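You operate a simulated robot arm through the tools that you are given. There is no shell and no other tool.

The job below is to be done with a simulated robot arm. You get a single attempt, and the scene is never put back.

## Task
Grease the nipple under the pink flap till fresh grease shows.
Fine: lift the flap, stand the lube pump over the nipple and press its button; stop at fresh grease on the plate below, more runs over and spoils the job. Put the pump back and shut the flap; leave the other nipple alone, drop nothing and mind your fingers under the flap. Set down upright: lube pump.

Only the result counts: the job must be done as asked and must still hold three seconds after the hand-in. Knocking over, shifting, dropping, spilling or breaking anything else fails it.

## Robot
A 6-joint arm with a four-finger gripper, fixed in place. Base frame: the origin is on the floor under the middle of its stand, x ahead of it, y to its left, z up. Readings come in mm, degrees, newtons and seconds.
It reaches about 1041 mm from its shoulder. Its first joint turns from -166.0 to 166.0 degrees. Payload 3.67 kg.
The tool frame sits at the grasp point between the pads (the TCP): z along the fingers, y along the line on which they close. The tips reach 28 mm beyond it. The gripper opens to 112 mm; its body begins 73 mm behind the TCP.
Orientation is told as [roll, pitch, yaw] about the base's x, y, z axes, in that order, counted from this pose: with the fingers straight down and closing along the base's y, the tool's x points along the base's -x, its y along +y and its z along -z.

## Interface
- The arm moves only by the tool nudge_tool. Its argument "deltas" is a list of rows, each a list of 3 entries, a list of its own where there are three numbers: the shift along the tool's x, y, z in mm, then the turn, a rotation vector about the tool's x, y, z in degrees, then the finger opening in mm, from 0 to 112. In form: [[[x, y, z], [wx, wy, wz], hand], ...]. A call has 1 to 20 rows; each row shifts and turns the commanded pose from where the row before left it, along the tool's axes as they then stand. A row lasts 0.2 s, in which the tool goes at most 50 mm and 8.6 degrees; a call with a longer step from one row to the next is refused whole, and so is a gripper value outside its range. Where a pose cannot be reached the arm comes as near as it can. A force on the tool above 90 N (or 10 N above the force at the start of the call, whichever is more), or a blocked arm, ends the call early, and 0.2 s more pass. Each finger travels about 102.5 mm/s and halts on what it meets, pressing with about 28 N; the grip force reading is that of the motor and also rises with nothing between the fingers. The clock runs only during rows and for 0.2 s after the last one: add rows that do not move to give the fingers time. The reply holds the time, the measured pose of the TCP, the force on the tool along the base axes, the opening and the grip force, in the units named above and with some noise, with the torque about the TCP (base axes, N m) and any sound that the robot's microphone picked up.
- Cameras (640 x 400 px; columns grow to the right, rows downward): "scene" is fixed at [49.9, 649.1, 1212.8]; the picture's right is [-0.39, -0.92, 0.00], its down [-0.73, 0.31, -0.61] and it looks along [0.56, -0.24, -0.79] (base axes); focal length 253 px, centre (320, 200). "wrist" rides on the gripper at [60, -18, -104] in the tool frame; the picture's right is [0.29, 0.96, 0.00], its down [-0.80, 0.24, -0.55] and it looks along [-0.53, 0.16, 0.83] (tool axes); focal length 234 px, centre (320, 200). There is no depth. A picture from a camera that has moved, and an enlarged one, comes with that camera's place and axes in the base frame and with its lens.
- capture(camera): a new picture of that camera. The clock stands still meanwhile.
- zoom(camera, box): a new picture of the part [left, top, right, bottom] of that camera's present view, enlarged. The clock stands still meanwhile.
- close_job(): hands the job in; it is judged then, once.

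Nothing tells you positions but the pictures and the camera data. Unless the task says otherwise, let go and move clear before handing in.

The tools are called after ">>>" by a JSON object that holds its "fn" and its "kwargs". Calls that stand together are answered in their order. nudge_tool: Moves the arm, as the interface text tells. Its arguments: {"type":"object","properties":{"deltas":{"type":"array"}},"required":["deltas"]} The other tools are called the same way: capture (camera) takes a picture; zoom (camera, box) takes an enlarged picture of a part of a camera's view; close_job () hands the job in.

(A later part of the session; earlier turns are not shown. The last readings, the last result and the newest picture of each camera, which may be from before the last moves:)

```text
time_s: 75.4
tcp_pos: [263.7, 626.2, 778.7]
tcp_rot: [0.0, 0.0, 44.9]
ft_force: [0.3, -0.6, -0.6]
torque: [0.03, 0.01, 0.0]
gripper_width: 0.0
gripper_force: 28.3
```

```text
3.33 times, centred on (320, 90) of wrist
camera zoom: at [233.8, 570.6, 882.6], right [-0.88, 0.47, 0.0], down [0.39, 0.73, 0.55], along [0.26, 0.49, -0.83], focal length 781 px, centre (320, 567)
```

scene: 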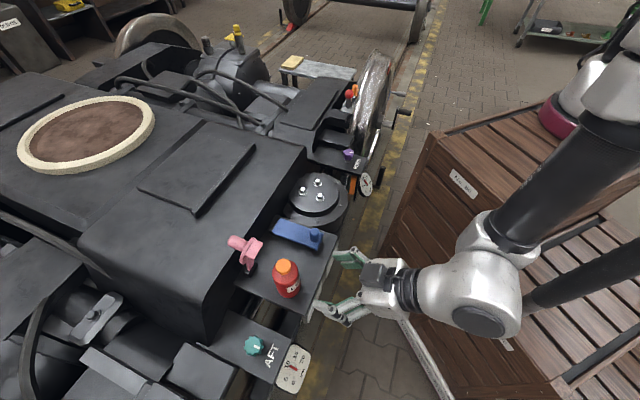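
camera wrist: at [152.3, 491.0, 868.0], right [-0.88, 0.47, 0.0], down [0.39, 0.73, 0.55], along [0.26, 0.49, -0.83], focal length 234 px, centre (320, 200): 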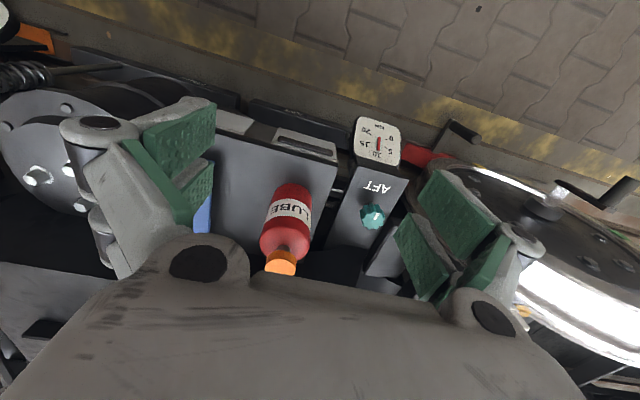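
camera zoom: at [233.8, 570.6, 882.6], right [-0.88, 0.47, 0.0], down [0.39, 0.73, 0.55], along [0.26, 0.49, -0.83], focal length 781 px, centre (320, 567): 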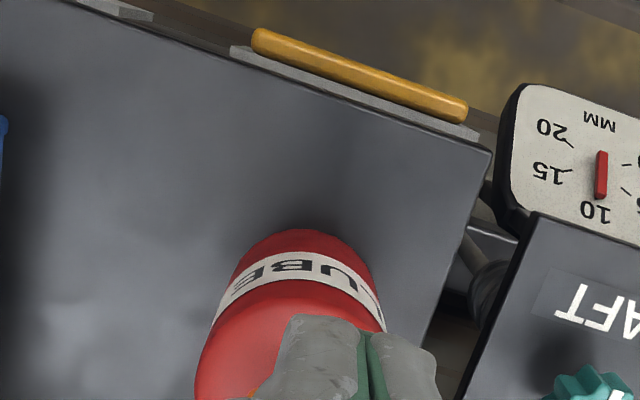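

The job needs no more strokes. I'll back off toward the aisle, tilt the tool again and open the fingers to collect the pump.

>>> {"fn": "nudge_tool", "kwargs": {"deltas": [[[34, 0, -3], [0, 0, 0], 0], [[36, 0, 0], [0, 0, 0], 0], [[36, 0, 0], [0, 0, 0], 20], [[0, 0, 0], [0, -8.33, 0], 50], [[0, 0, 0], [0, -8.33, 0], 80], [[0, 0, 0], [0, -8.33, 0], 110], [[0, 0, 0], [0, -8.33, 0], 110], [[0, 0, 0], [0, -8.33, 0], 110], [[0, 0, 0], [0, -8.35, 0], 110], [[0, 0, 0], [0, 0, 0], 110]]}}

>>> {"fn": "capture", "kwargs": {"camera": "wrist"}}

>>> {"fn": "zoom", "kwargs": {"camera": "wrist", "box": [250, 10, 410, 190]}}

>>> {"fn": "zoom", "kwargs": {"camera": "scene", "box": [230, 220, 340, 320]}}

```text
time_s: 77.8
tcp_pos: [237.6, 552.9, 779.2]
tcp_rot: [0.0, -49.9, 40.7]
ft_force: [-0.7, 0.3, 0.3]
torque: [0.02, -0.03, -0.04]
gripper_width: 110.3
gripper_force: 0.1
stopped in row 10: the arm was blocked; the commanded pose is now the measured one
```

```text
taken
camera wrist: at [159.7, 462.0, 801.4], right [-0.76, 0.61, -0.22], down [-0.09, 0.24, 0.97], along [0.64, 0.76, -0.13], focal length 234 px, centre (320, 200)
```

wrist: 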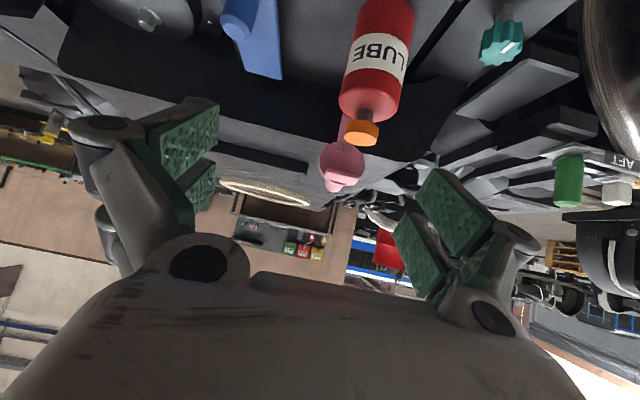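

```text
2.22 times, centred on (330, 100) of wrist
camera zoom: at [159.7, 462.0, 801.4], right [-0.76, 0.61, -0.22], down [-0.09, 0.24, 0.97], along [0.64, 0.76, -0.13], focal length 520 px, centre (298, 422)
```

zoom: 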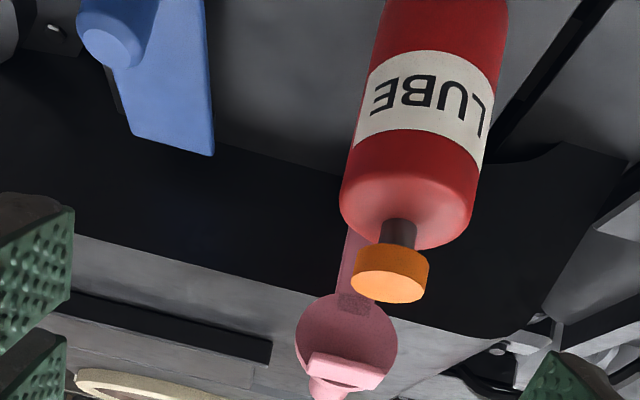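

```text
4.00 times, centred on (285, 270) of scene
camera zoom: at [49.9, 649.1, 1212.8], right [-0.39, -0.92, 0.0], down [-0.73, 0.31, -0.61], along [0.56, -0.24, -0.79], focal length 1010 px, centre (460, -80)
```

zoom: 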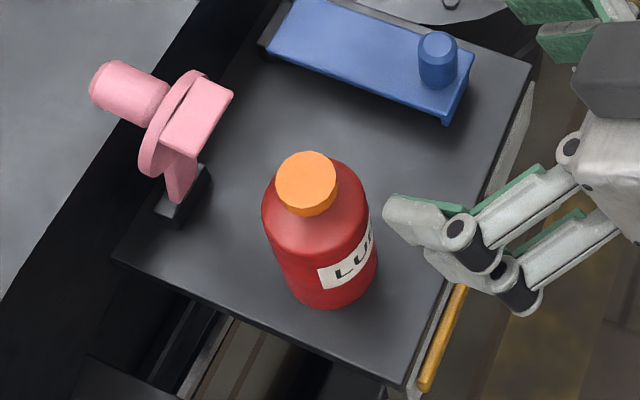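

The arm reported being blocked and the pose drifted (yaw 40.7°). I'll check the whole scene for contact before continuing.

>>> {"fn": "capture", "kwargs": {"camera": "scene"}}

```text
taken
```

scene: 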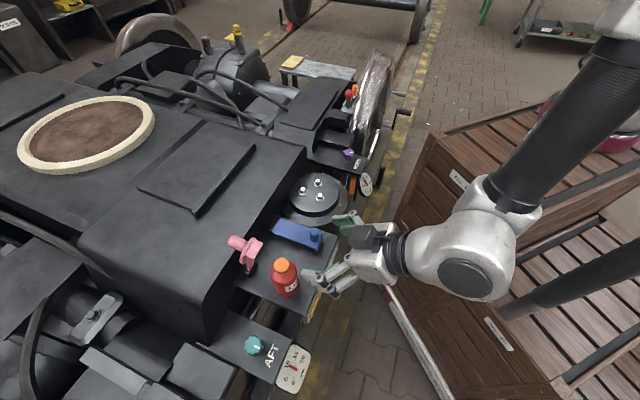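

No contact force and nothing was touched, so it was just a kinematic limit. I'll move down to the known-good approach line at yaw 45°, keeping clear of the bottle.

>>> {"fn": "nudge_tool", "kwargs": {"deltas": [[[27.6, 16, 13], [-1.1, 0, -0.92], 110], [[27.6, 16, 13], [-1.1, 0, -0.92], 110], [[0, 0, 0], [-1.1, 0, -0.92], 110], [[0, 0, 0], [0, 0, 0], 110]]}}

>>> {"fn": "capture", "kwargs": {"camera": "wrist"}}

```text
time_s: 78.8
tcp_pos: [205.8, 566.9, 719.9]
tcp_rot: [0.1, -50.1, 44.8]
ft_force: [-0.2, 0.1, -0.1]
torque: [0.01, -0.02, 0.03]
gripper_width: 109.9
gripper_force: 0.1
```

```text
taken
camera wrist: at [134.5, 471.1, 742.0], right [-0.81, 0.55, -0.22], down [-0.11, 0.23, 0.97], along [0.58, 0.8, -0.13], focal length 234 px, centre (320, 200)
```

wrist: 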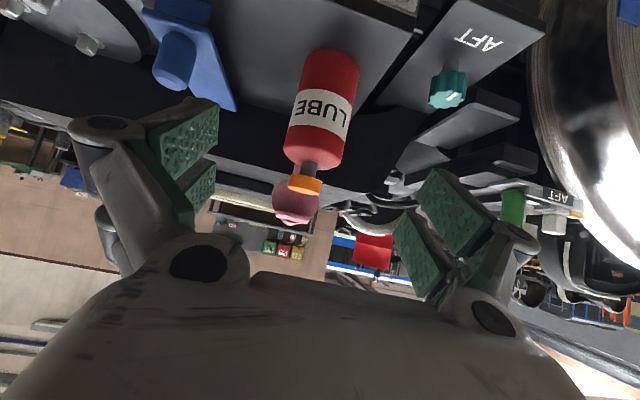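

>>> {"fn": "nudge_tool", "kwargs": {"deltas": [[[0.4, 0.4, 35], [0, 0, 0], 110], [[0.4, 0.4, 35], [0, 0, 0], 110], [[0.3, 0.4, 25], [0, 0, 0], 110], [[0, 0, 0], [0, 0, 0], 110]]}}

>>> {"fn": "capture", "kwargs": {"camera": "wrist"}}

>>> {"fn": "zoom", "kwargs": {"camera": "scene", "box": [230, 210, 350, 320]}}

```text
time_s: 79.8
tcp_pos: [256.6, 617.4, 659.8]
tcp_rot: [0.0, -50.1, 44.7]
ft_force: [-0.1, -0.9, 0.3]
torque: [0.0, -0.01, -0.02]
gripper_width: 109.9
gripper_force: 0.1
```

```text
taken
camera wrist: at [185.2, 522.1, 681.4], right [-0.81, 0.55, -0.22], down [-0.11, 0.23, 0.97], along [0.58, 0.8, -0.13], focal length 234 px, centre (320, 200)
```

wrist: 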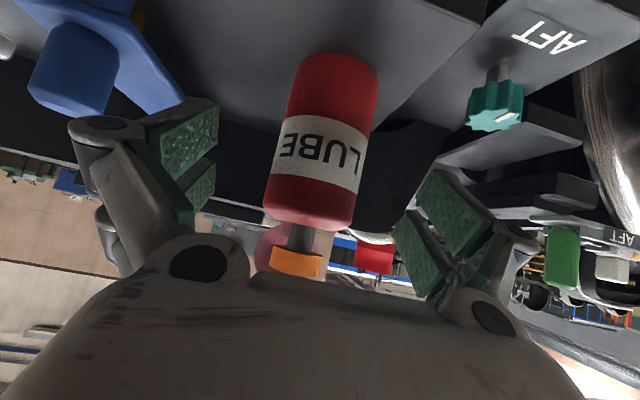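

```text
3.64 times, centred on (290, 265) of scene
camera zoom: at [49.9, 649.1, 1212.8], right [-0.39, -0.92, 0.0], down [-0.73, 0.31, -0.61], along [0.56, -0.24, -0.79], focal length 918 px, centre (429, -36)
```

zoom: 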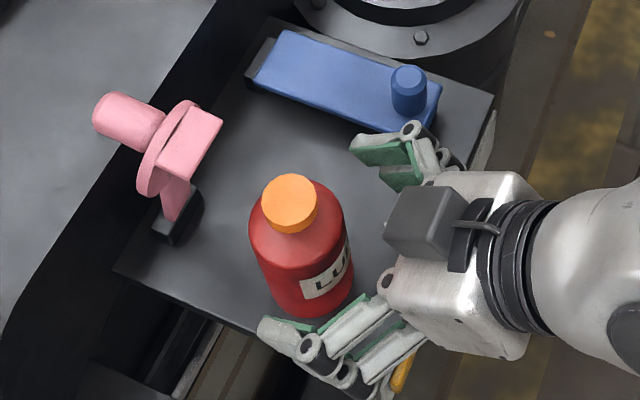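

>>> {"fn": "nudge_tool", "kwargs": {"deltas": [[[0.4, 0.3, 18], [0, 0, 0], 95], [[0.4, 0.3, 17], [0, 0, 0], 90], [[0, 0, 0], [0, 0, 0], 90]]}}

>>> {"fn": "capture", "kwargs": {"camera": "wrist"}}

>>> {"fn": "zoom", "kwargs": {"camera": "scene", "box": [230, 210, 350, 320]}}

```text
time_s: 80.6
tcp_pos: [275.0, 639.0, 637.0]
tcp_rot: [0.1, -50.0, 44.9]
ft_force: [-0.6, 0.4, -0.4]
torque: [0.0, -0.01, 0.02]
gripper_width: 90.0
gripper_force: 0.0
```

```text
taken
camera wrist: at [203.8, 542.2, 658.2], right [-0.81, 0.55, -0.22], down [-0.11, 0.23, 0.97], along [0.58, 0.8, -0.13], focal length 234 px, centre (320, 200)
```

wrist: 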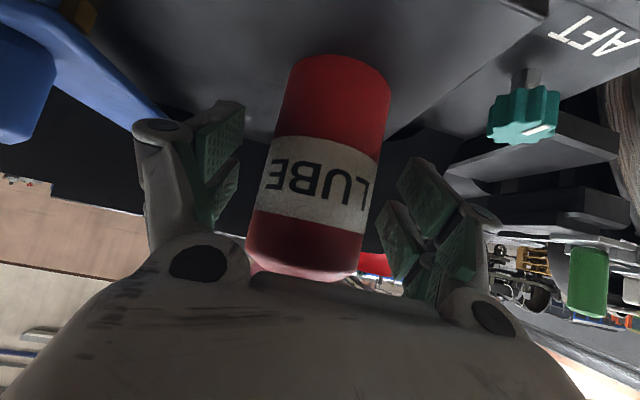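

```text
3.64 times, centred on (290, 265) of scene
camera zoom: at [49.9, 649.1, 1212.8], right [-0.39, -0.92, 0.0], down [-0.73, 0.31, -0.61], along [0.56, -0.24, -0.79], focal length 918 px, centre (429, -36)
```

zoom: 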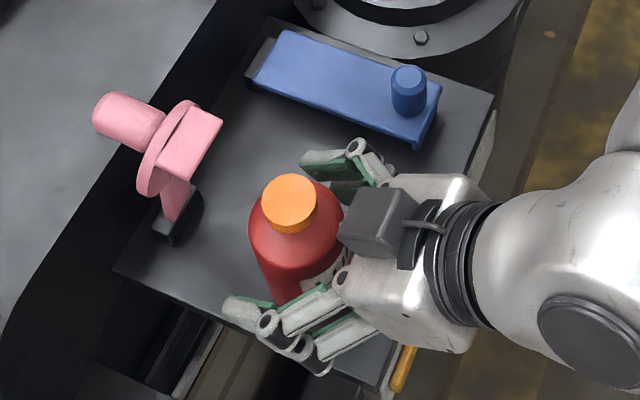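

The geometry matches the earlier grip. I'll close on the pump and lift it off the nipple.

>>> {"fn": "nudge_tool", "kwargs": {"deltas": [[[0, 0, 0], [0, 0, 0], 70], [[0, 0, 0], [0, 0, 0], 58], [[0, 0, 0], [0, 0, 0], 45], [[0, 0, 0], [0, 0, 0], 45], [[0, 0, 0], [0, 0, 0], 45]]}}

>>> {"fn": "nudge_tool", "kwargs": {"deltas": [[[-1.5, 0, -1.3], [0, 0, 0], 45], [[-3.1, 0, -2.6], [0, 0, 0], 45], [[-6.1, 0, -5.1], [0, 0, 0], 45], [[-7.7, 0, -6.4], [0, 0, 0], 45], [[-15.3, 0, -12.9], [0, 0, 0], 45], [[0, 0, 0], [0, 0, 0], 45]]}}

>>> {"fn": "capture", "kwargs": {"camera": "wrist"}}

>>> {"fn": "zoom", "kwargs": {"camera": "scene", "box": [230, 210, 350, 320]}}

```text
time_s: 81.8
tcp_pos: [274.5, 638.1, 637.5]
tcp_rot: [0.0, -50.0, 44.7]
ft_force: [0.7, -0.7, 1.3]
torque: [-0.01, -0.05, -0.04]
gripper_width: 56.7
gripper_force: 28.1
```

```text
time_s: 83.2
tcp_pos: [274.4, 637.4, 681.6]
tcp_rot: [0.0, -50.0, 44.7]
ft_force: [0.2, -0.4, -1.1]
torque: [-0.05, 0.0, -0.02]
gripper_width: 56.5
gripper_force: 28.1
```

```text
taken
camera wrist: at [203.0, 541.7, 702.9], right [-0.81, 0.55, -0.22], down [-0.11, 0.23, 0.97], along [0.58, 0.8, -0.13], focal length 234 px, centre (320, 200)
```

wrist: 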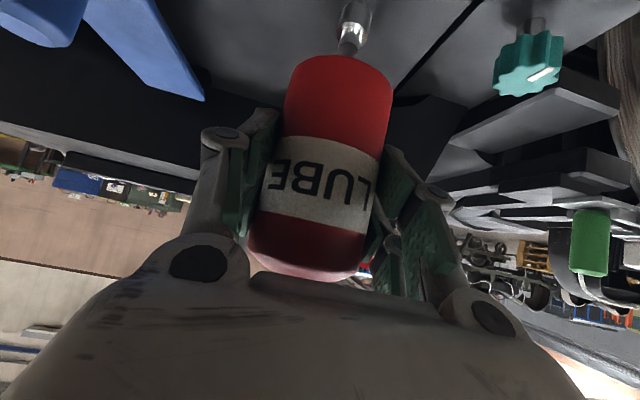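

```text
3.64 times, centred on (290, 265) of scene
camera zoom: at [49.9, 649.1, 1212.8], right [-0.39, -0.92, 0.0], down [-0.73, 0.31, -0.61], along [0.56, -0.24, -0.79], focal length 918 px, centre (429, -36)
```

zoom: 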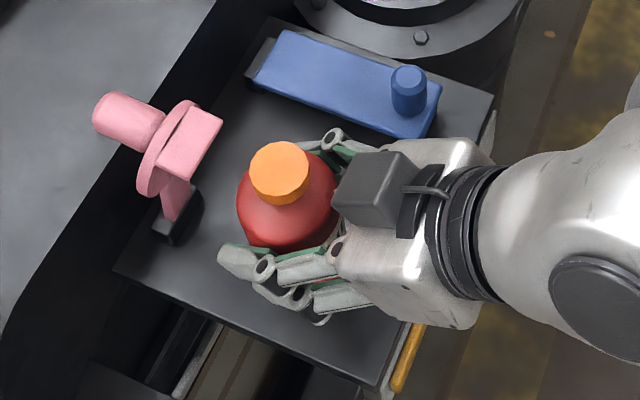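

The pump is lifted clear of the nipple. I'll raise it high and carry it back over the bonnet to its original spot.

>>> {"fn": "nudge_tool", "kwargs": {"deltas": [[[-24.2, 0, -20.3], [0, 0, 0], 45], [[-24.2, 0, -20.3], [0, 0, 0], 45], [[-24.2, 0, -20.3], [0, 0, 0], 45], [[-24.2, 0, -20.3], [0, 0, 0], 45], [[-24.2, 0, -20.3], [0, 0, 0], 45], [[0, 0, 0], [0, 0, 0], 45]]}}

>>> {"fn": "capture", "kwargs": {"camera": "scene"}}

```text
time_s: 84.6
tcp_pos: [273.8, 638.1, 839.5]
tcp_rot: [-0.1, -50.0, 44.7]
ft_force: [-0.1, -0.6, -0.8]
torque: [0.01, 0.02, -0.05]
gripper_width: 56.4
gripper_force: 27.2
```

```text
taken
```

scene: 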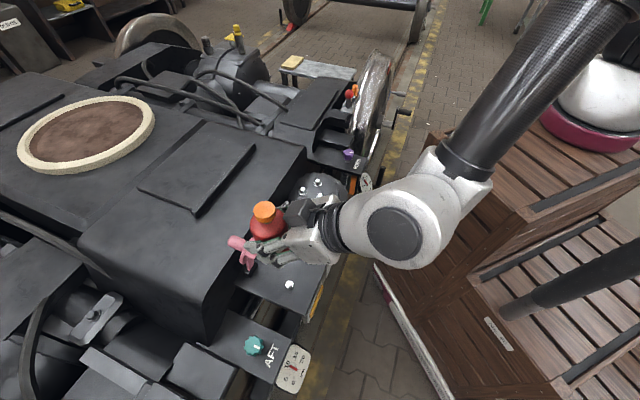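

>>> {"fn": "nudge_tool", "kwargs": {"deltas": [[[-15.52, -16.91, 18.49], [0, 0, 0], 45], [[-15.52, -16.91, 18.49], [0, 0, 0], 45], [[-15.52, -16.91, 18.49], [0, 0, 0], 45], [[-15.52, -16.91, 18.49], [0, 0, 0], 45], [[-15.52, -16.91, 18.49], [0, 0, 0], 45], [[-15.52, -16.91, 18.49], [0, 0, 0], 45], [[-15.52, -16.91, 18.49], [0, 0, 0], 45], [[-15.52, -16.91, 18.49], [0, 0, 0], 45], [[-15.52, -16.91, 18.49], [0, 0, 0], 45], [[-15.52, -16.91, 18.49], [0, 0, 0], 45], [[-15.52, -16.91, 18.49], [0, 0, 0], 45], [[-15.52, -16.91, 18.49], [0, 0, 0], 45], [[-15.52, -16.91, 18.49], [0, 0, 0], 45], [[-15.52, -16.91, 18.49], [0, 0, 0], 45], [[0, 0, 0], [0, 0, 0], 45]]}}

>>> {"fn": "zoom", "kwargs": {"camera": "scene", "box": [150, 50, 310, 220]}}

>>> {"fn": "capture", "kwargs": {"camera": "wrist"}}

```text
time_s: 87.8
tcp_pos: [682.4, 706.0, 837.8]
tcp_rot: [-0.1, -49.9, 44.8]
ft_force: [-0.4, 0.7, -1.6]
torque: [-0.02, -0.05, 0.02]
gripper_width: 56.4
gripper_force: 27.8
```

```text
2.35 times, centred on (230, 135) of scene
camera zoom: at [49.9, 649.1, 1212.8], right [-0.39, -0.92, 0.0], down [-0.73, 0.31, -0.61], along [0.56, -0.24, -0.79], focal length 594 px, centre (532, 353)
```

zoom: 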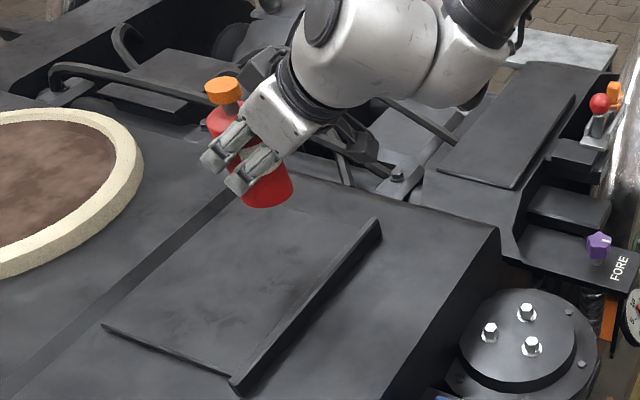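

```text
taken
camera wrist: at [612.0, 611.2, 859.2], right [-0.81, 0.55, -0.22], down [-0.11, 0.23, 0.97], along [0.58, 0.8, -0.13], focal length 234 px, centre (320, 200)
```

wrist: 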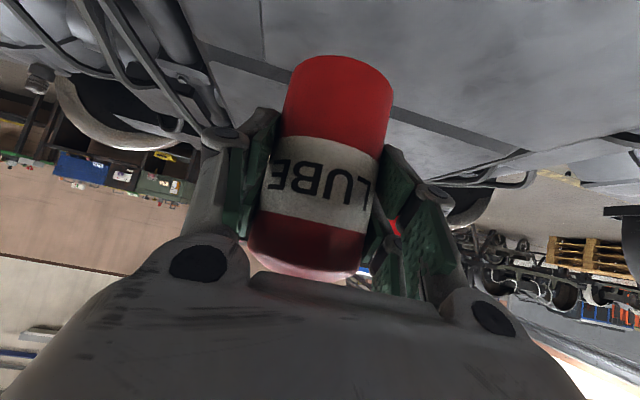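

>>> {"fn": "nudge_tool", "kwargs": {"deltas": [[[23, 0.5, 19.3], [0, 0, 0], 45], [[23, 0.5, 19.3], [0, 0, 0], 45], [[17, 0.5, 14.2], [0, 0, 0], 45], [[3.5, 0, 3], [0, 0, 0], 45], [[0, 0, 0], [0, 0, 0], 45]]}}

>>> {"fn": "zoom", "kwargs": {"camera": "scene", "box": [160, 70, 300, 200]}}

```text
time_s: 89.0
tcp_pos: [682.4, 708.0, 751.8]
tcp_rot: [0.0, -50.0, 44.6]
ft_force: [-0.5, -0.3, -1.1]
torque: [0.02, -0.01, 0.03]
gripper_width: 56.7
gripper_force: 27.7
```

```text
3.08 times, centred on (230, 135) of scene
camera zoom: at [49.9, 649.1, 1212.8], right [-0.39, -0.92, 0.0], down [-0.73, 0.31, -0.61], along [0.56, -0.24, -0.79], focal length 777 px, centre (597, 400)
```

zoom: 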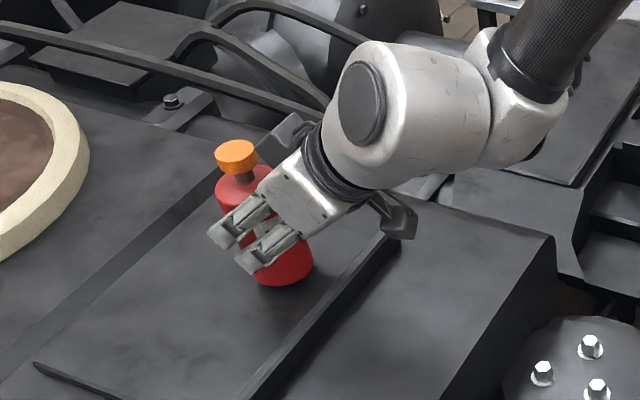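

>>> {"fn": "nudge_tool", "kwargs": {"deltas": [[[3.0, 0, 2.5], [0, 0, 0], 45], [[2.2, 0, 0.8], [0, 0, 0], 45], [[0, 0, 0], [0, 0, 0], 45]]}}

>>> {"fn": "nudge_tool", "kwargs": {"deltas": [[[1.53, 0, 1.29], [0, 0, 0], 45], [[0, 0, 0], [0, 0, 0], 45]]}}

>>> {"fn": "nudge_tool", "kwargs": {"deltas": [[[1.15, 0, 0.96], [0, 0, 0], 45], [[0, 0, 0], [0, 0, 0], 45]]}}

```text
time_s: 89.8
tcp_pos: [680.4, 709.1, 747.2]
tcp_rot: [0.0, -50.0, 44.7]
ft_force: [0.2, 0.1, -1.4]
torque: [-0.02, 0.03, 0.01]
gripper_width: 56.5
gripper_force: 27.2
```

```text
time_s: 90.4
tcp_pos: [680.4, 709.1, 744.5]
tcp_rot: [0.0, -50.0, 44.8]
ft_force: [0.0, 0.2, -1.9]
torque: [-0.02, 0.02, 0.0]
gripper_width: 56.4
gripper_force: 27.7
```

```text
time_s: 91.0
tcp_pos: [680.1, 706.7, 742.0]
tcp_rot: [0.0, -50.0, 44.7]
ft_force: [-0.2, 0.0, -1.9]
torque: [0.01, 0.01, 0.01]
gripper_width: 56.5
gripper_force: 28.1
```

>>> {"fn": "nudge_tool", "kwargs": {"deltas": [[[0.77, 0, 0.64], [0, 0, 0], 45], [[0, 0, 0], [0, 0, 0], 45]]}}

>>> {"fn": "nudge_tool", "kwargs": {"deltas": [[[0.77, 0, 0.64], [0, 0, 0], 45], [[0, 0, 0], [0, 0, 0], 45]]}}

```text
time_s: 91.6
tcp_pos: [680.0, 706.5, 740.5]
tcp_rot: [-0.1, -49.9, 44.7]
ft_force: [0.7, 0.6, -1.4]
torque: [0.02, 0.0, 0.01]
gripper_width: 56.5
gripper_force: 27.9
```

```text
time_s: 92.2
tcp_pos: [680.9, 706.9, 740.8]
tcp_rot: [0.0, -50.1, 44.7]
ft_force: [1.0, -1.6, 4.3]
torque: [-0.19, -0.09, 0.0]
gripper_width: 56.5
gripper_force: 28.1
```

Contact with the deck shows on the force reading. I'll open gently and check that it stands.

>>> {"fn": "nudge_tool", "kwargs": {"deltas": [[[0, 0, 0], [0, 0, 0], 57], [[0, 0, 0], [0, 0, 0], 62], [[0, 0, 0], [0, 0, 0], 72], [[0, 0, 0], [0, 0, 0], 90], [[0, 0, 0], [0, 0, 0], 110], [[0, 0, 0], [0, 0, 0], 110]]}}

>>> {"fn": "zoom", "kwargs": {"camera": "scene", "box": [160, 70, 300, 200]}}

>>> {"fn": "capture", "kwargs": {"camera": "wrist"}}

```text
time_s: 93.6
tcp_pos: [678.4, 706.9, 739.3]
tcp_rot: [0.0, -50.0, 44.7]
ft_force: [-0.4, 0.5, 0.3]
torque: [-0.01, -0.01, 0.0]
gripper_width: 110.0
gripper_force: 0.0
```

```text
3.08 times, centred on (230, 135) of scene
camera zoom: at [49.9, 649.1, 1212.8], right [-0.39, -0.92, 0.0], down [-0.73, 0.31, -0.61], along [0.56, -0.24, -0.79], focal length 777 px, centre (597, 400)
```

zoom: 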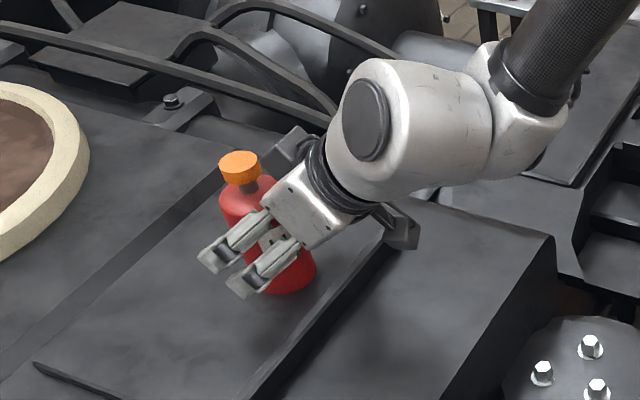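

```text
taken
camera wrist: at [608.6, 611.6, 761.6], right [-0.81, 0.55, -0.22], down [-0.11, 0.23, 0.97], along [0.58, 0.8, -0.13], focal length 234 px, centre (320, 200)
```

wrist: 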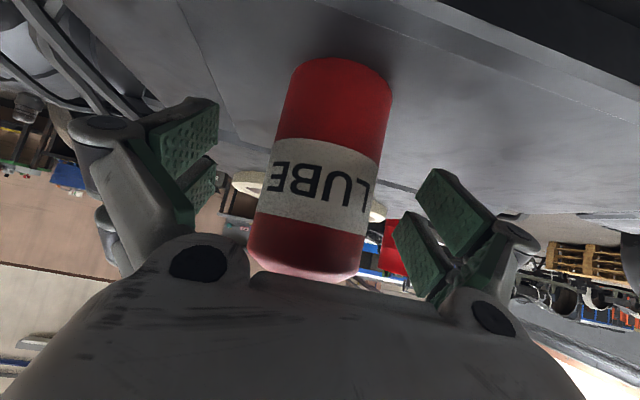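

The pump is back at its original place and upright. I'll retreat along the approach line.

>>> {"fn": "nudge_tool", "kwargs": {"deltas": [[[0, 0, -25], [0, 0, 0], 110], [[0, 0, -35], [0, 0, 0], 110], [[0, 0, -40], [0, 0, 0], 110], [[0, 0, -40], [0, 0, 0], 110], [[0, 0, -40], [0, 0, 0], 110], [[0, 0, -35], [0, 0, 0], 110], [[0, 0, 0], [0, 8.33, 0], 80], [[0, 0, 0], [0, 8.33, 0], 46], [[0, 0, 0], [0, 8.33, 0], 46], [[0, 0, 0], [0, 8.33, 0], 46], [[0, 0, 0], [0, 8.33, 0], 46], [[0, 0, 0], [0, 8.35, 0], 46], [[0, 0, 0], [0, 0, 0], 46]]}}

>>> {"fn": "capture", "kwargs": {"camera": "scene"}}

>>> {"fn": "zoom", "kwargs": {"camera": "scene", "box": [160, 70, 300, 200]}}

>>> {"fn": "zoom", "kwargs": {"camera": "scene", "box": [210, 210, 350, 330]}}

```text
time_s: 96.4
tcp_pos: [562.3, 591.5, 877.6]
tcp_rot: [0.0, 0.1, 44.8]
ft_force: [1.2, -0.7, 0.1]
torque: [0.0, -0.01, 0.02]
gripper_width: 46.0
gripper_force: 0.0
```

```text
taken
```

scene: 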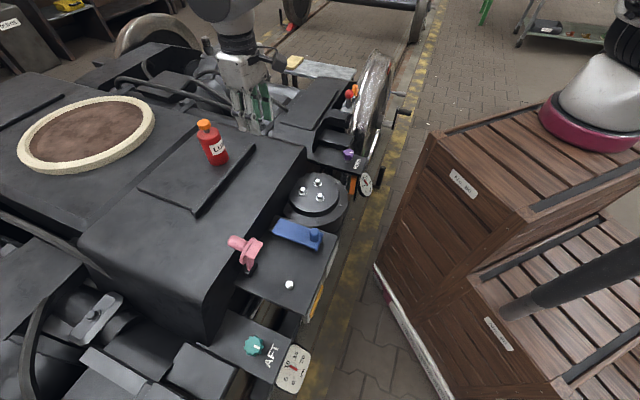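

```text
3.08 times, centred on (230, 135) of scene
camera zoom: at [49.9, 649.1, 1212.8], right [-0.39, -0.92, 0.0], down [-0.73, 0.31, -0.61], along [0.56, -0.24, -0.79], focal length 777 px, centre (597, 400)
```

zoom: 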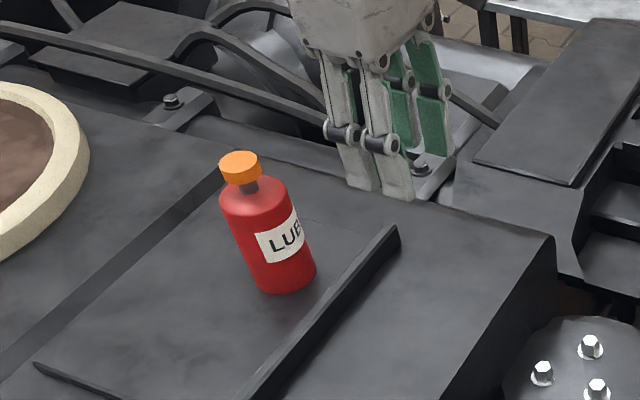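

```text
3.33 times, centred on (280, 270) of scene
camera zoom: at [49.9, 649.1, 1212.8], right [-0.39, -0.92, 0.0], down [-0.73, 0.31, -0.61], along [0.56, -0.24, -0.79], focal length 842 px, centre (453, -33)
```

zoom: 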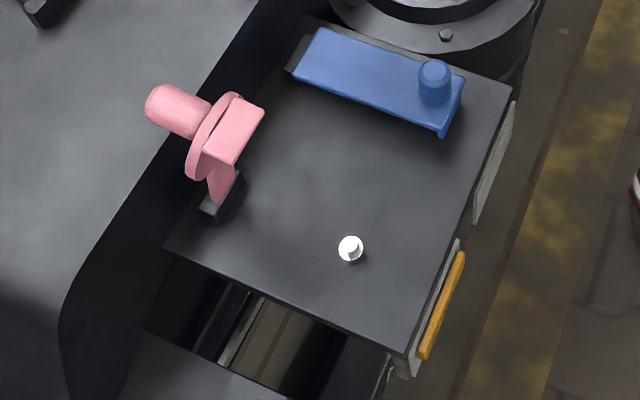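

The pump stands exactly where it was, the nipple is clear, and the amber grease shows on the pad. Next I'll close the flap under control by re-gripping its knob, so I'm going above it with the tool tilted −12°.

>>> {"fn": "nudge_tool", "kwargs": {"deltas": [[[0, 0, 0], [0, -6, 0], 50], [[0, 0, 0], [0, -6, 0], 50], [[6.37, 39.1, 3.35], [0, 0, 0], 50], [[6.37, 39.1, 3.35], [0, 0, 0], 50], [[6.37, 39.1, 3.35], [0, 0, 0], 50], [[6.37, 39.1, 3.35], [0, 0, 0], 50], [[6.37, 39.1, 3.35], [0, 0, 0], 50], [[6.37, 39.1, 3.35], [0, 0, 0], 50], [[0, 0, 0], [0, 0, 0], 50]]}}

>>> {"fn": "capture", "kwargs": {"camera": "wrist"}}

>>> {"fn": "zoom", "kwargs": {"camera": "wrist", "box": [220, 20, 440, 200]}}

>>> {"fn": "capture", "kwargs": {"camera": "scene"}}

```text
time_s: 98.4
tcp_pos: [373.7, 735.4, 849.9]
tcp_rot: [0.0, -12.1, 44.7]
ft_force: [-0.2, 0.7, 0.4]
torque: [0.0, 0.0, -0.01]
gripper_width: 50.1
gripper_force: 0.1
```

```text
taken
camera wrist: at [329.5, 666.1, 939.3], right [-0.87, 0.48, -0.06], down [0.3, 0.64, 0.71], along [0.38, 0.6, -0.7], focal length 234 px, centre (320, 200)
```

wrist: 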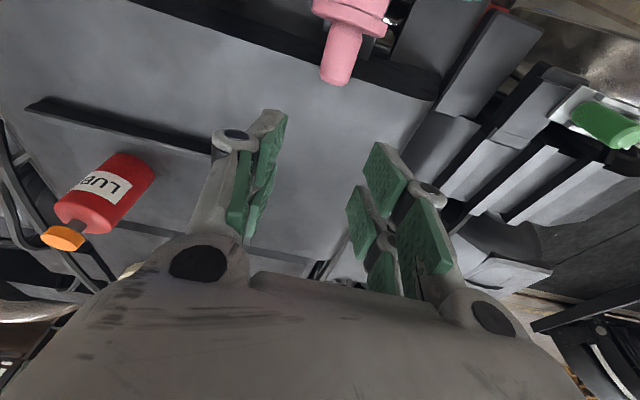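

```text
2.22 times, centred on (330, 110) of wrist
camera zoom: at [329.5, 666.1, 939.3], right [-0.87, 0.48, -0.06], down [0.3, 0.64, 0.71], along [0.38, 0.6, -0.7], focal length 520 px, centre (298, 400)
```

zoom: 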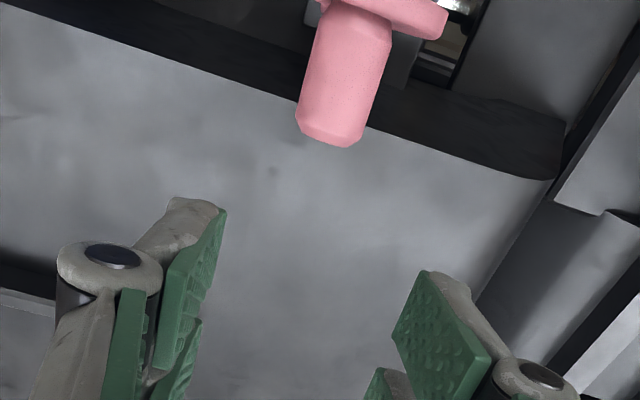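

```text
taken
```

scene: 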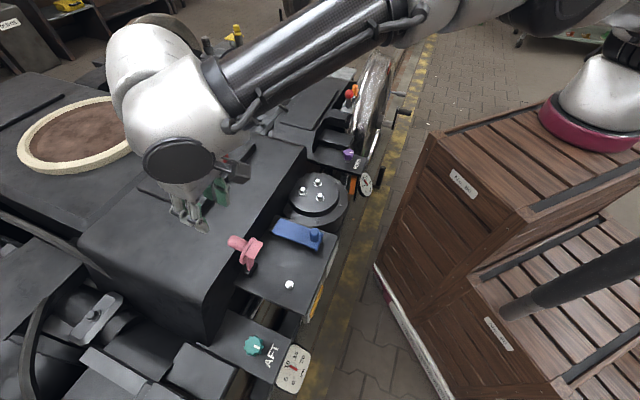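

The knob points back over the bonnet with the flap at about 80°. I'll line up above the knob and lower the open fingers most of the way around it.

>>> {"fn": "nudge_tool", "kwargs": {"deltas": [[[20.8, -0.6, -4.4], [0, 0, 0], 50], [[6, 0, 28], [0, 0, 0], 50], [[6, 0, 28], [0, 0, 0], 50], [[5.2, 0, 24.5], [0, 0, 0], 50], [[0, 0, 0], [0, 0, 0], 50]]}}

>>> {"fn": "zoom", "kwargs": {"camera": "wrist", "box": [200, 20, 460, 240]}}

>>> {"fn": "zoom", "kwargs": {"camera": "scene", "box": [190, 180, 310, 290]}}

```text
time_s: 99.6
tcp_pos: [359.2, 719.8, 766.6]
tcp_rot: [0.0, -12.1, 44.7]
ft_force: [-0.8, -0.1, 0.4]
torque: [0.0, 0.03, 0.01]
gripper_width: 50.1
gripper_force: 0.1
```

```text
1.82 times, centred on (330, 130) of wrist
camera zoom: at [314.7, 651.2, 856.2], right [-0.87, 0.48, -0.06], down [0.3, 0.64, 0.71], along [0.38, 0.6, -0.7], focal length 426 px, centre (302, 327)
```

zoom: 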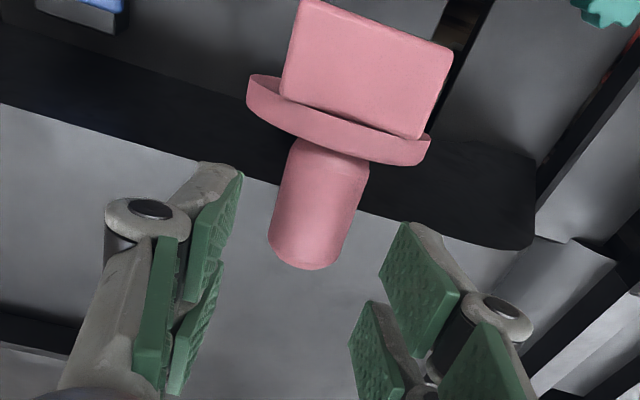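

```text
3.64 times, centred on (250, 235) of scene
camera zoom: at [49.9, 649.1, 1212.8], right [-0.39, -0.92, 0.0], down [-0.73, 0.31, -0.61], along [0.56, -0.24, -0.79], focal length 918 px, centre (574, 73)
```

zoom: 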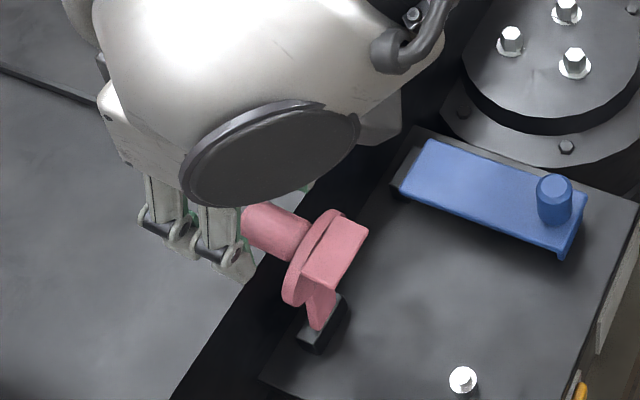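

>>> {"fn": "nudge_tool", "kwargs": {"deltas": [[[2.4, 0.8, 11.3], [0, 0, 0], 50], [[2.4, 0.7, 11.2], [0, 0, 0], 50], [[0, 0, 0], [0, 0, 0], 50]]}}

>>> {"fn": "zoom", "kwargs": {"camera": "wrist", "box": [200, 20, 460, 240]}}

>>> {"fn": "zoom", "kwargs": {"camera": "scene", "box": [190, 180, 310, 290]}}

```text
time_s: 100.4
tcp_pos: [360.1, 721.2, 745.7]
tcp_rot: [0.1, -12.0, 44.7]
ft_force: [0.7, -0.7, -0.3]
torque: [0.0, 0.03, 0.0]
gripper_width: 49.7
gripper_force: 0.0
```

```text
1.82 times, centred on (330, 130) of wrist
camera zoom: at [313.7, 651.6, 834.0], right [-0.87, 0.48, -0.06], down [0.3, 0.64, 0.71], along [0.38, 0.6, -0.7], focal length 426 px, centre (302, 327)
```

zoom: 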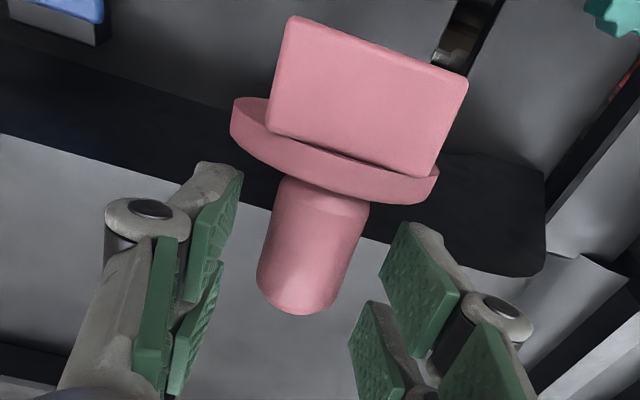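

```text
3.64 times, centred on (250, 235) of scene
camera zoom: at [49.9, 649.1, 1212.8], right [-0.39, -0.92, 0.0], down [-0.73, 0.31, -0.61], along [0.56, -0.24, -0.79], focal length 918 px, centre (574, 73)
```

zoom: 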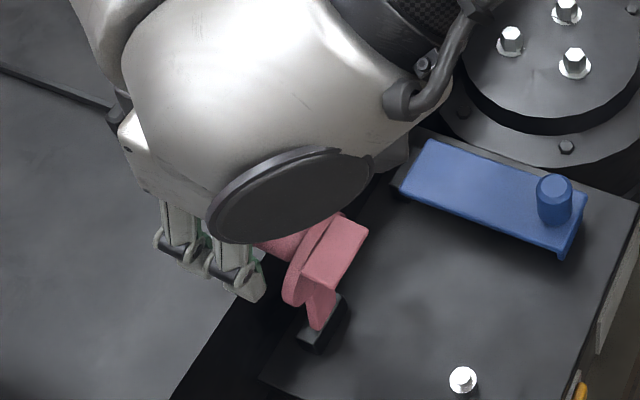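

The knob lies centred between the fingers. I'll close on it.

>>> {"fn": "nudge_tool", "kwargs": {"deltas": [[[0, 0, 0], [0, 0, 0], 35], [[0, 0, 0], [0, 0, 0], 15], [[0, 0, 0], [0, 0, 0], 15], [[0, 0, 0], [0, 0, 0], 15]]}}

>>> {"fn": "zoom", "kwargs": {"camera": "wrist", "box": [200, 20, 460, 240]}}

```text
time_s: 101.4
tcp_pos: [359.3, 719.3, 745.2]
tcp_rot: [-0.1, -11.9, 44.6]
ft_force: [12.0, -13.6, 2.6]
torque: [-0.3, -0.1, -0.3]
gripper_width: 24.7
gripper_force: 44.5
```

```text
1.82 times, centred on (330, 130) of wrist
camera zoom: at [314.9, 650.8, 834.1], right [-0.87, 0.48, -0.06], down [0.3, 0.64, 0.71], along [0.38, 0.6, -0.7], focal length 426 px, centre (302, 327)
```

zoom: 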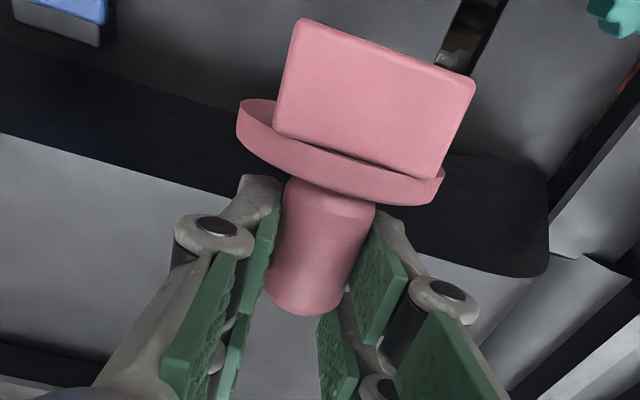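

Gripped at 24.7 mm. I'll begin the controlled closing arc with a small side correction, checking forces as I go.

>>> {"fn": "nudge_tool", "kwargs": {"deltas": [[[12.34, -1.2, -1.95], [0, 2, 0], 15], [[11.76, -1.2, -0.07], [0, 2, 0], 15]]}}

>>> {"fn": "zoom", "kwargs": {"camera": "scene", "box": [190, 180, 330, 310]}}

>>> {"fn": "zoom", "kwargs": {"camera": "wrist", "box": [200, 20, 460, 240]}}

```text
time_s: 102.0
tcp_pos: [342.7, 703.4, 742.6]
tcp_rot: [0.0, -8.0, 44.8]
ft_force: [9.4, 8.6, -5.0]
torque: [1.08, -1.14, 0.19]
gripper_width: 24.9
gripper_force: 44.5
```

```text
3.08 times, centred on (260, 245) of scene
camera zoom: at [49.9, 649.1, 1212.8], right [-0.39, -0.92, 0.0], down [-0.73, 0.31, -0.61], along [0.56, -0.24, -0.79], focal length 777 px, centre (505, 62)
```

zoom: 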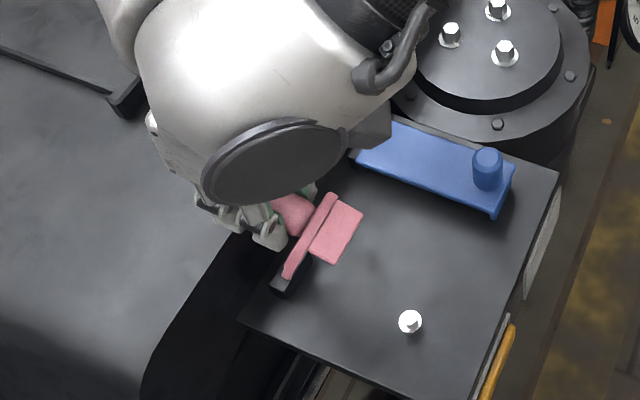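

```text
1.82 times, centred on (330, 130) of wrist
camera zoom: at [302.6, 637.7, 837.4], right [-0.88, 0.48, -0.04], down [0.34, 0.67, 0.66], along [0.34, 0.57, -0.75], focal length 426 px, centre (302, 327)
```

zoom: 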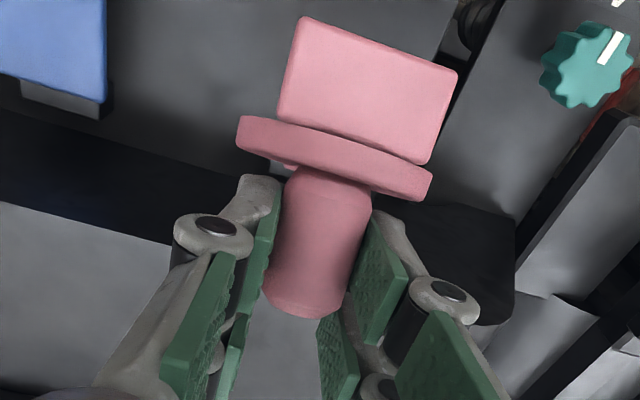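

>>> {"fn": "nudge_tool", "kwargs": {"deltas": [[[11.75, 0, 1.58], [0, 2, 0], 15], [[11.46, 0, 3.33], [0, 2, 0], 15]]}}

>>> {"fn": "zoom", "kwargs": {"camera": "scene", "box": [190, 180, 330, 310]}}

>>> {"fn": "zoom", "kwargs": {"camera": "wrist", "box": [200, 20, 460, 240]}}

```text
time_s: 102.6
tcp_pos: [326.3, 687.4, 735.8]
tcp_rot: [0.0, -4.1, 44.8]
ft_force: [6.9, 15.4, -8.8]
torque: [1.25, -1.29, 0.23]
gripper_width: 25.0
gripper_force: 44.5
```

```text
3.08 times, centred on (260, 245) of scene
camera zoom: at [49.9, 649.1, 1212.8], right [-0.39, -0.92, 0.0], down [-0.73, 0.31, -0.61], along [0.56, -0.24, -0.79], focal length 777 px, centre (505, 62)
```

zoom: 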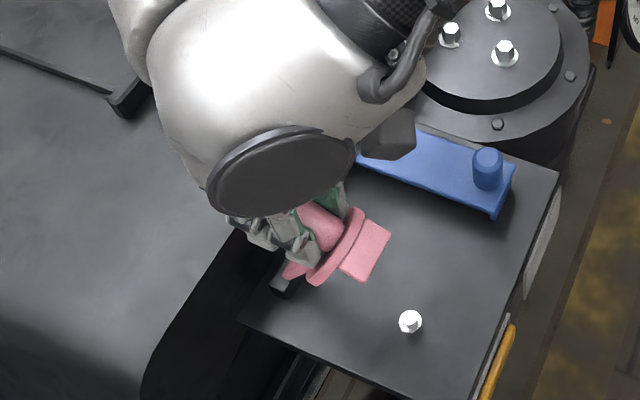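

```text
1.82 times, centred on (330, 130) of wrist
camera zoom: at [291.5, 626.7, 834.5], right [-0.88, 0.48, -0.02], down [0.37, 0.7, 0.61], along [0.3, 0.53, -0.79], focal length 426 px, centre (302, 327)
```

zoom: 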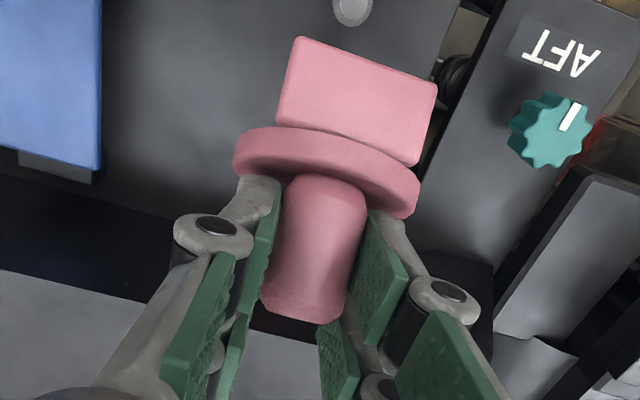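

>>> {"fn": "nudge_tool", "kwargs": {"deltas": [[[10.97, 0, 5.0], [0, 2, 0], 15], [[10.23, 0, 6.5], [0, 2, 0], 15], [[9.8, 0, 7.4], [0, 0, 0], 15]]}}

>>> {"fn": "zoom", "kwargs": {"camera": "scene", "box": [190, 180, 330, 310]}}

>>> {"fn": "zoom", "kwargs": {"camera": "wrist", "box": [200, 20, 460, 240]}}

```text
time_s: 103.4
tcp_pos: [306.1, 666.2, 715.0]
tcp_rot: [0.0, 0.0, 44.7]
ft_force: [7.6, 20.5, -6.3]
torque: [1.32, -1.18, -0.05]
gripper_width: 25.3
gripper_force: 44.7
```

```text
3.08 times, centred on (260, 245) of scene
camera zoom: at [49.9, 649.1, 1212.8], right [-0.39, -0.92, 0.0], down [-0.73, 0.31, -0.61], along [0.56, -0.24, -0.79], focal length 777 px, centre (505, 62)
```

zoom: 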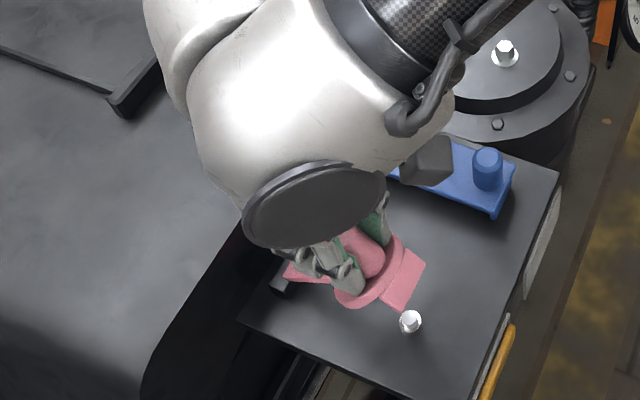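

```text
1.82 times, centred on (330, 130) of wrist
camera zoom: at [275.6, 610.8, 819.3], right [-0.88, 0.48, 0.0], down [0.4, 0.73, 0.55], along [0.27, 0.49, -0.83], focal length 426 px, centre (302, 327)
```

zoom: 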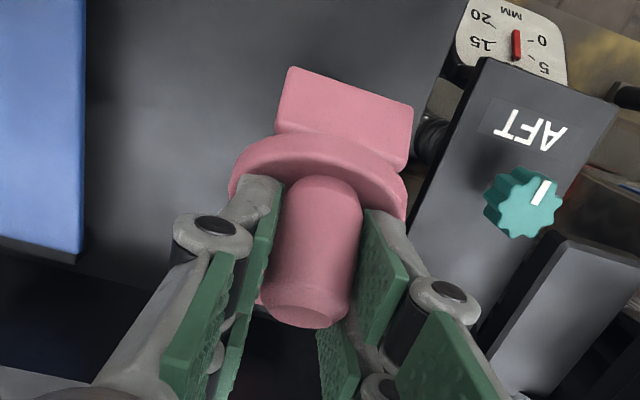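

>>> {"fn": "nudge_tool", "kwargs": {"deltas": [[[7.0, 0, 8.3], [0, 0, 0], 15], [[7.0, 0, 9.3], [0, 0, 0], 15]]}}

>>> {"fn": "zoom", "kwargs": {"camera": "scene", "box": [190, 180, 330, 310]}}

>>> {"fn": "zoom", "kwargs": {"camera": "wrist", "box": [200, 20, 460, 240]}}

```text
time_s: 104.0
tcp_pos: [295.5, 655.4, 698.1]
tcp_rot: [-0.1, 0.0, 44.7]
ft_force: [0.5, 14.6, 4.9]
torque: [1.12, -0.82, -0.11]
gripper_width: 24.9
gripper_force: 45.1
```

```text
3.08 times, centred on (260, 245) of scene
camera zoom: at [49.9, 649.1, 1212.8], right [-0.39, -0.92, 0.0], down [-0.73, 0.31, -0.61], along [0.56, -0.24, -0.79], focal length 777 px, centre (505, 62)
```

zoom: 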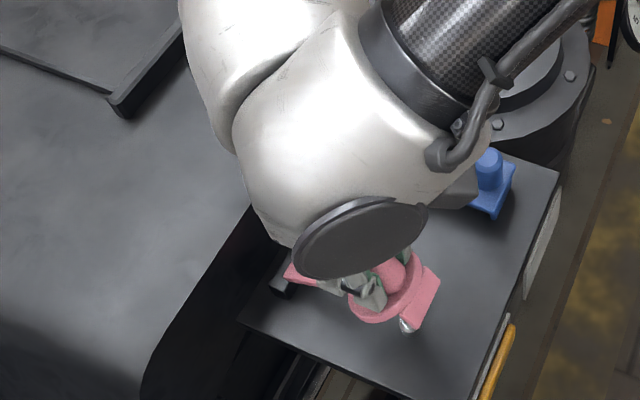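

```text
1.82 times, centred on (330, 130) of wrist
camera zoom: at [265.3, 600.5, 802.5], right [-0.88, 0.48, 0.0], down [0.4, 0.73, 0.55], along [0.26, 0.49, -0.83], focal length 426 px, centre (302, 327)
```

zoom: 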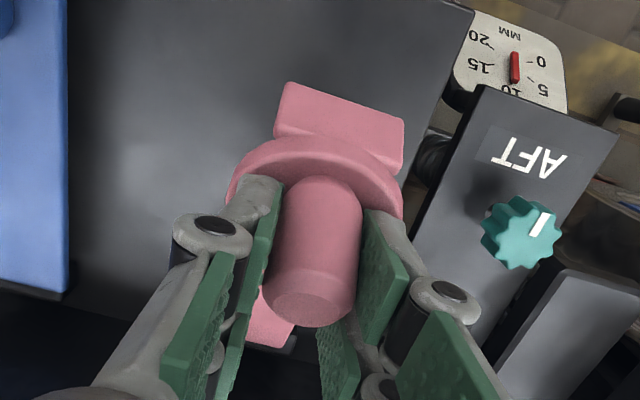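

>>> {"fn": "nudge_tool", "kwargs": {"deltas": [[[6.0, 0, 10.0], [0, 0, 0], 15], [[5.0, 0, 10.5], [0, 0, 0], 15]]}}

>>> {"fn": "zoom", "kwargs": {"camera": "scene", "box": [210, 200, 330, 310]}}

>>> {"fn": "zoom", "kwargs": {"camera": "wrist", "box": [200, 20, 460, 240]}}

```text
time_s: 104.6
tcp_pos: [286.9, 646.9, 676.3]
tcp_rot: [-0.1, 0.0, 44.7]
ft_force: [2.1, 10.5, 6.8]
torque: [0.9, -0.8, -0.1]
gripper_width: 25.1
gripper_force: 44.6
```

```text
3.64 times, centred on (270, 255) of scene
camera zoom: at [49.9, 649.1, 1212.8], right [-0.39, -0.92, 0.0], down [-0.73, 0.31, -0.61], along [0.56, -0.24, -0.79], focal length 918 px, centre (502, 0)
```

zoom: 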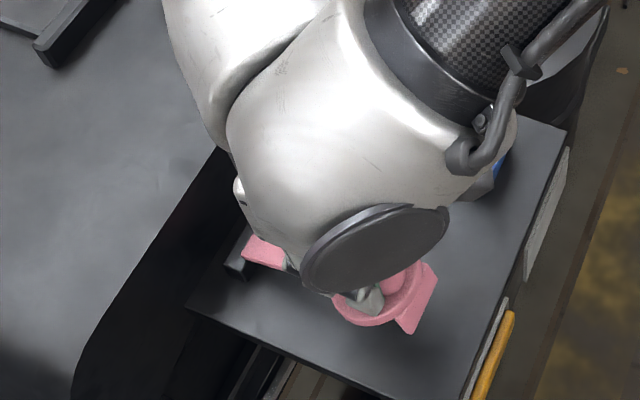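

```text
1.82 times, centred on (330, 130) of wrist
camera zoom: at [256.9, 592.2, 780.7], right [-0.88, 0.48, 0.0], down [0.4, 0.73, 0.55], along [0.27, 0.49, -0.83], focal length 426 px, centre (302, 327)
```

zoom: 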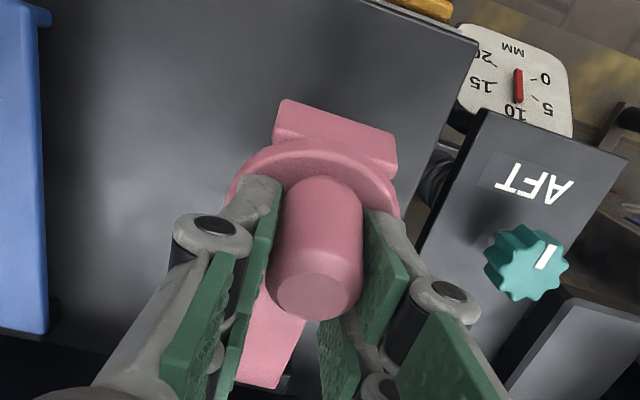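

>>> {"fn": "nudge_tool", "kwargs": {"deltas": [[[4.0, 0, 10.5], [0, 0, 0], 15], [[2.6, 0, 7.0], [0, 0, 0], 15]]}}

>>> {"fn": "zoom", "kwargs": {"camera": "wrist", "box": [200, 20, 460, 240]}}

```text
time_s: 105.2
tcp_pos: [282.9, 642.9, 659.1]
tcp_rot: [0.0, -0.2, 44.7]
ft_force: [5.7, 11.0, 7.0]
torque: [0.97, -0.84, -0.07]
gripper_width: 24.9
gripper_force: 45.3
```

```text
1.82 times, centred on (330, 130) of wrist
camera zoom: at [252.8, 588.1, 763.5], right [-0.88, 0.48, 0.0], down [0.4, 0.73, 0.55], along [0.27, 0.49, -0.83], focal length 426 px, centre (302, 327)
```

zoom: 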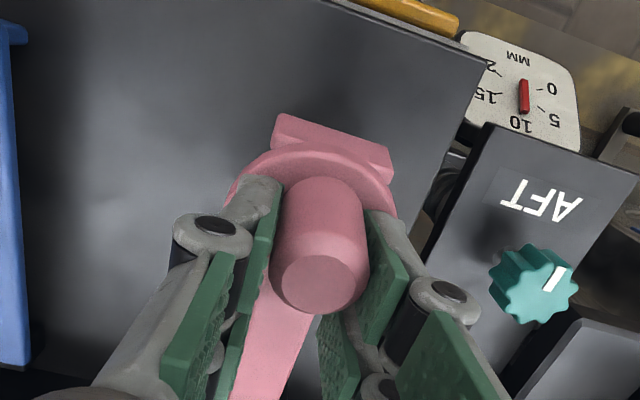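

>>> {"fn": "nudge_tool", "kwargs": {"deltas": [[[1.0, 0, 4.0], [0, 0, 0], 15], [[0, 0, 0], [0, 0, 0], 15]]}}

>>> {"fn": "zoom", "kwargs": {"camera": "scene", "box": [220, 210, 340, 320]}}

>>> {"fn": "zoom", "kwargs": {"camera": "wrist", "box": [200, 20, 460, 240]}}

```text
time_s: 105.8
tcp_pos: [282.4, 641.9, 654.3]
tcp_rot: [0.0, 0.2, 44.6]
ft_force: [7.1, 8.1, 6.5]
torque: [0.85, -0.83, -0.02]
gripper_width: 24.9
gripper_force: 45.4
```

```text
3.64 times, centred on (280, 265) of scene
camera zoom: at [49.9, 649.1, 1212.8], right [-0.39, -0.92, 0.0], down [-0.73, 0.31, -0.61], along [0.56, -0.24, -0.79], focal length 918 px, centre (466, -36)
```

zoom: 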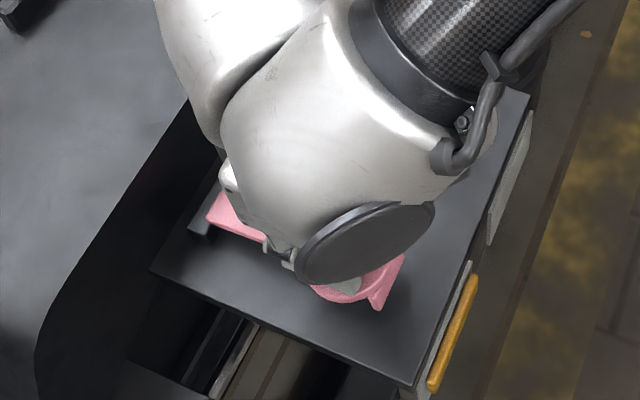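

```text
1.82 times, centred on (330, 130) of wrist
camera zoom: at [252.0, 587.4, 759.1], right [-0.88, 0.48, 0.0], down [0.4, 0.73, 0.55], along [0.27, 0.49, -0.83], focal length 426 px, centre (302, 327)
```

zoom: 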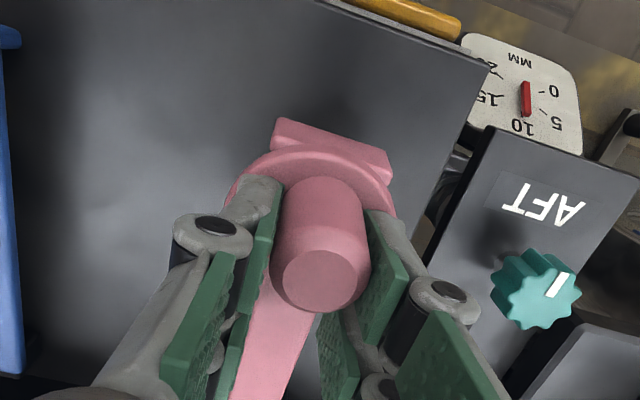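

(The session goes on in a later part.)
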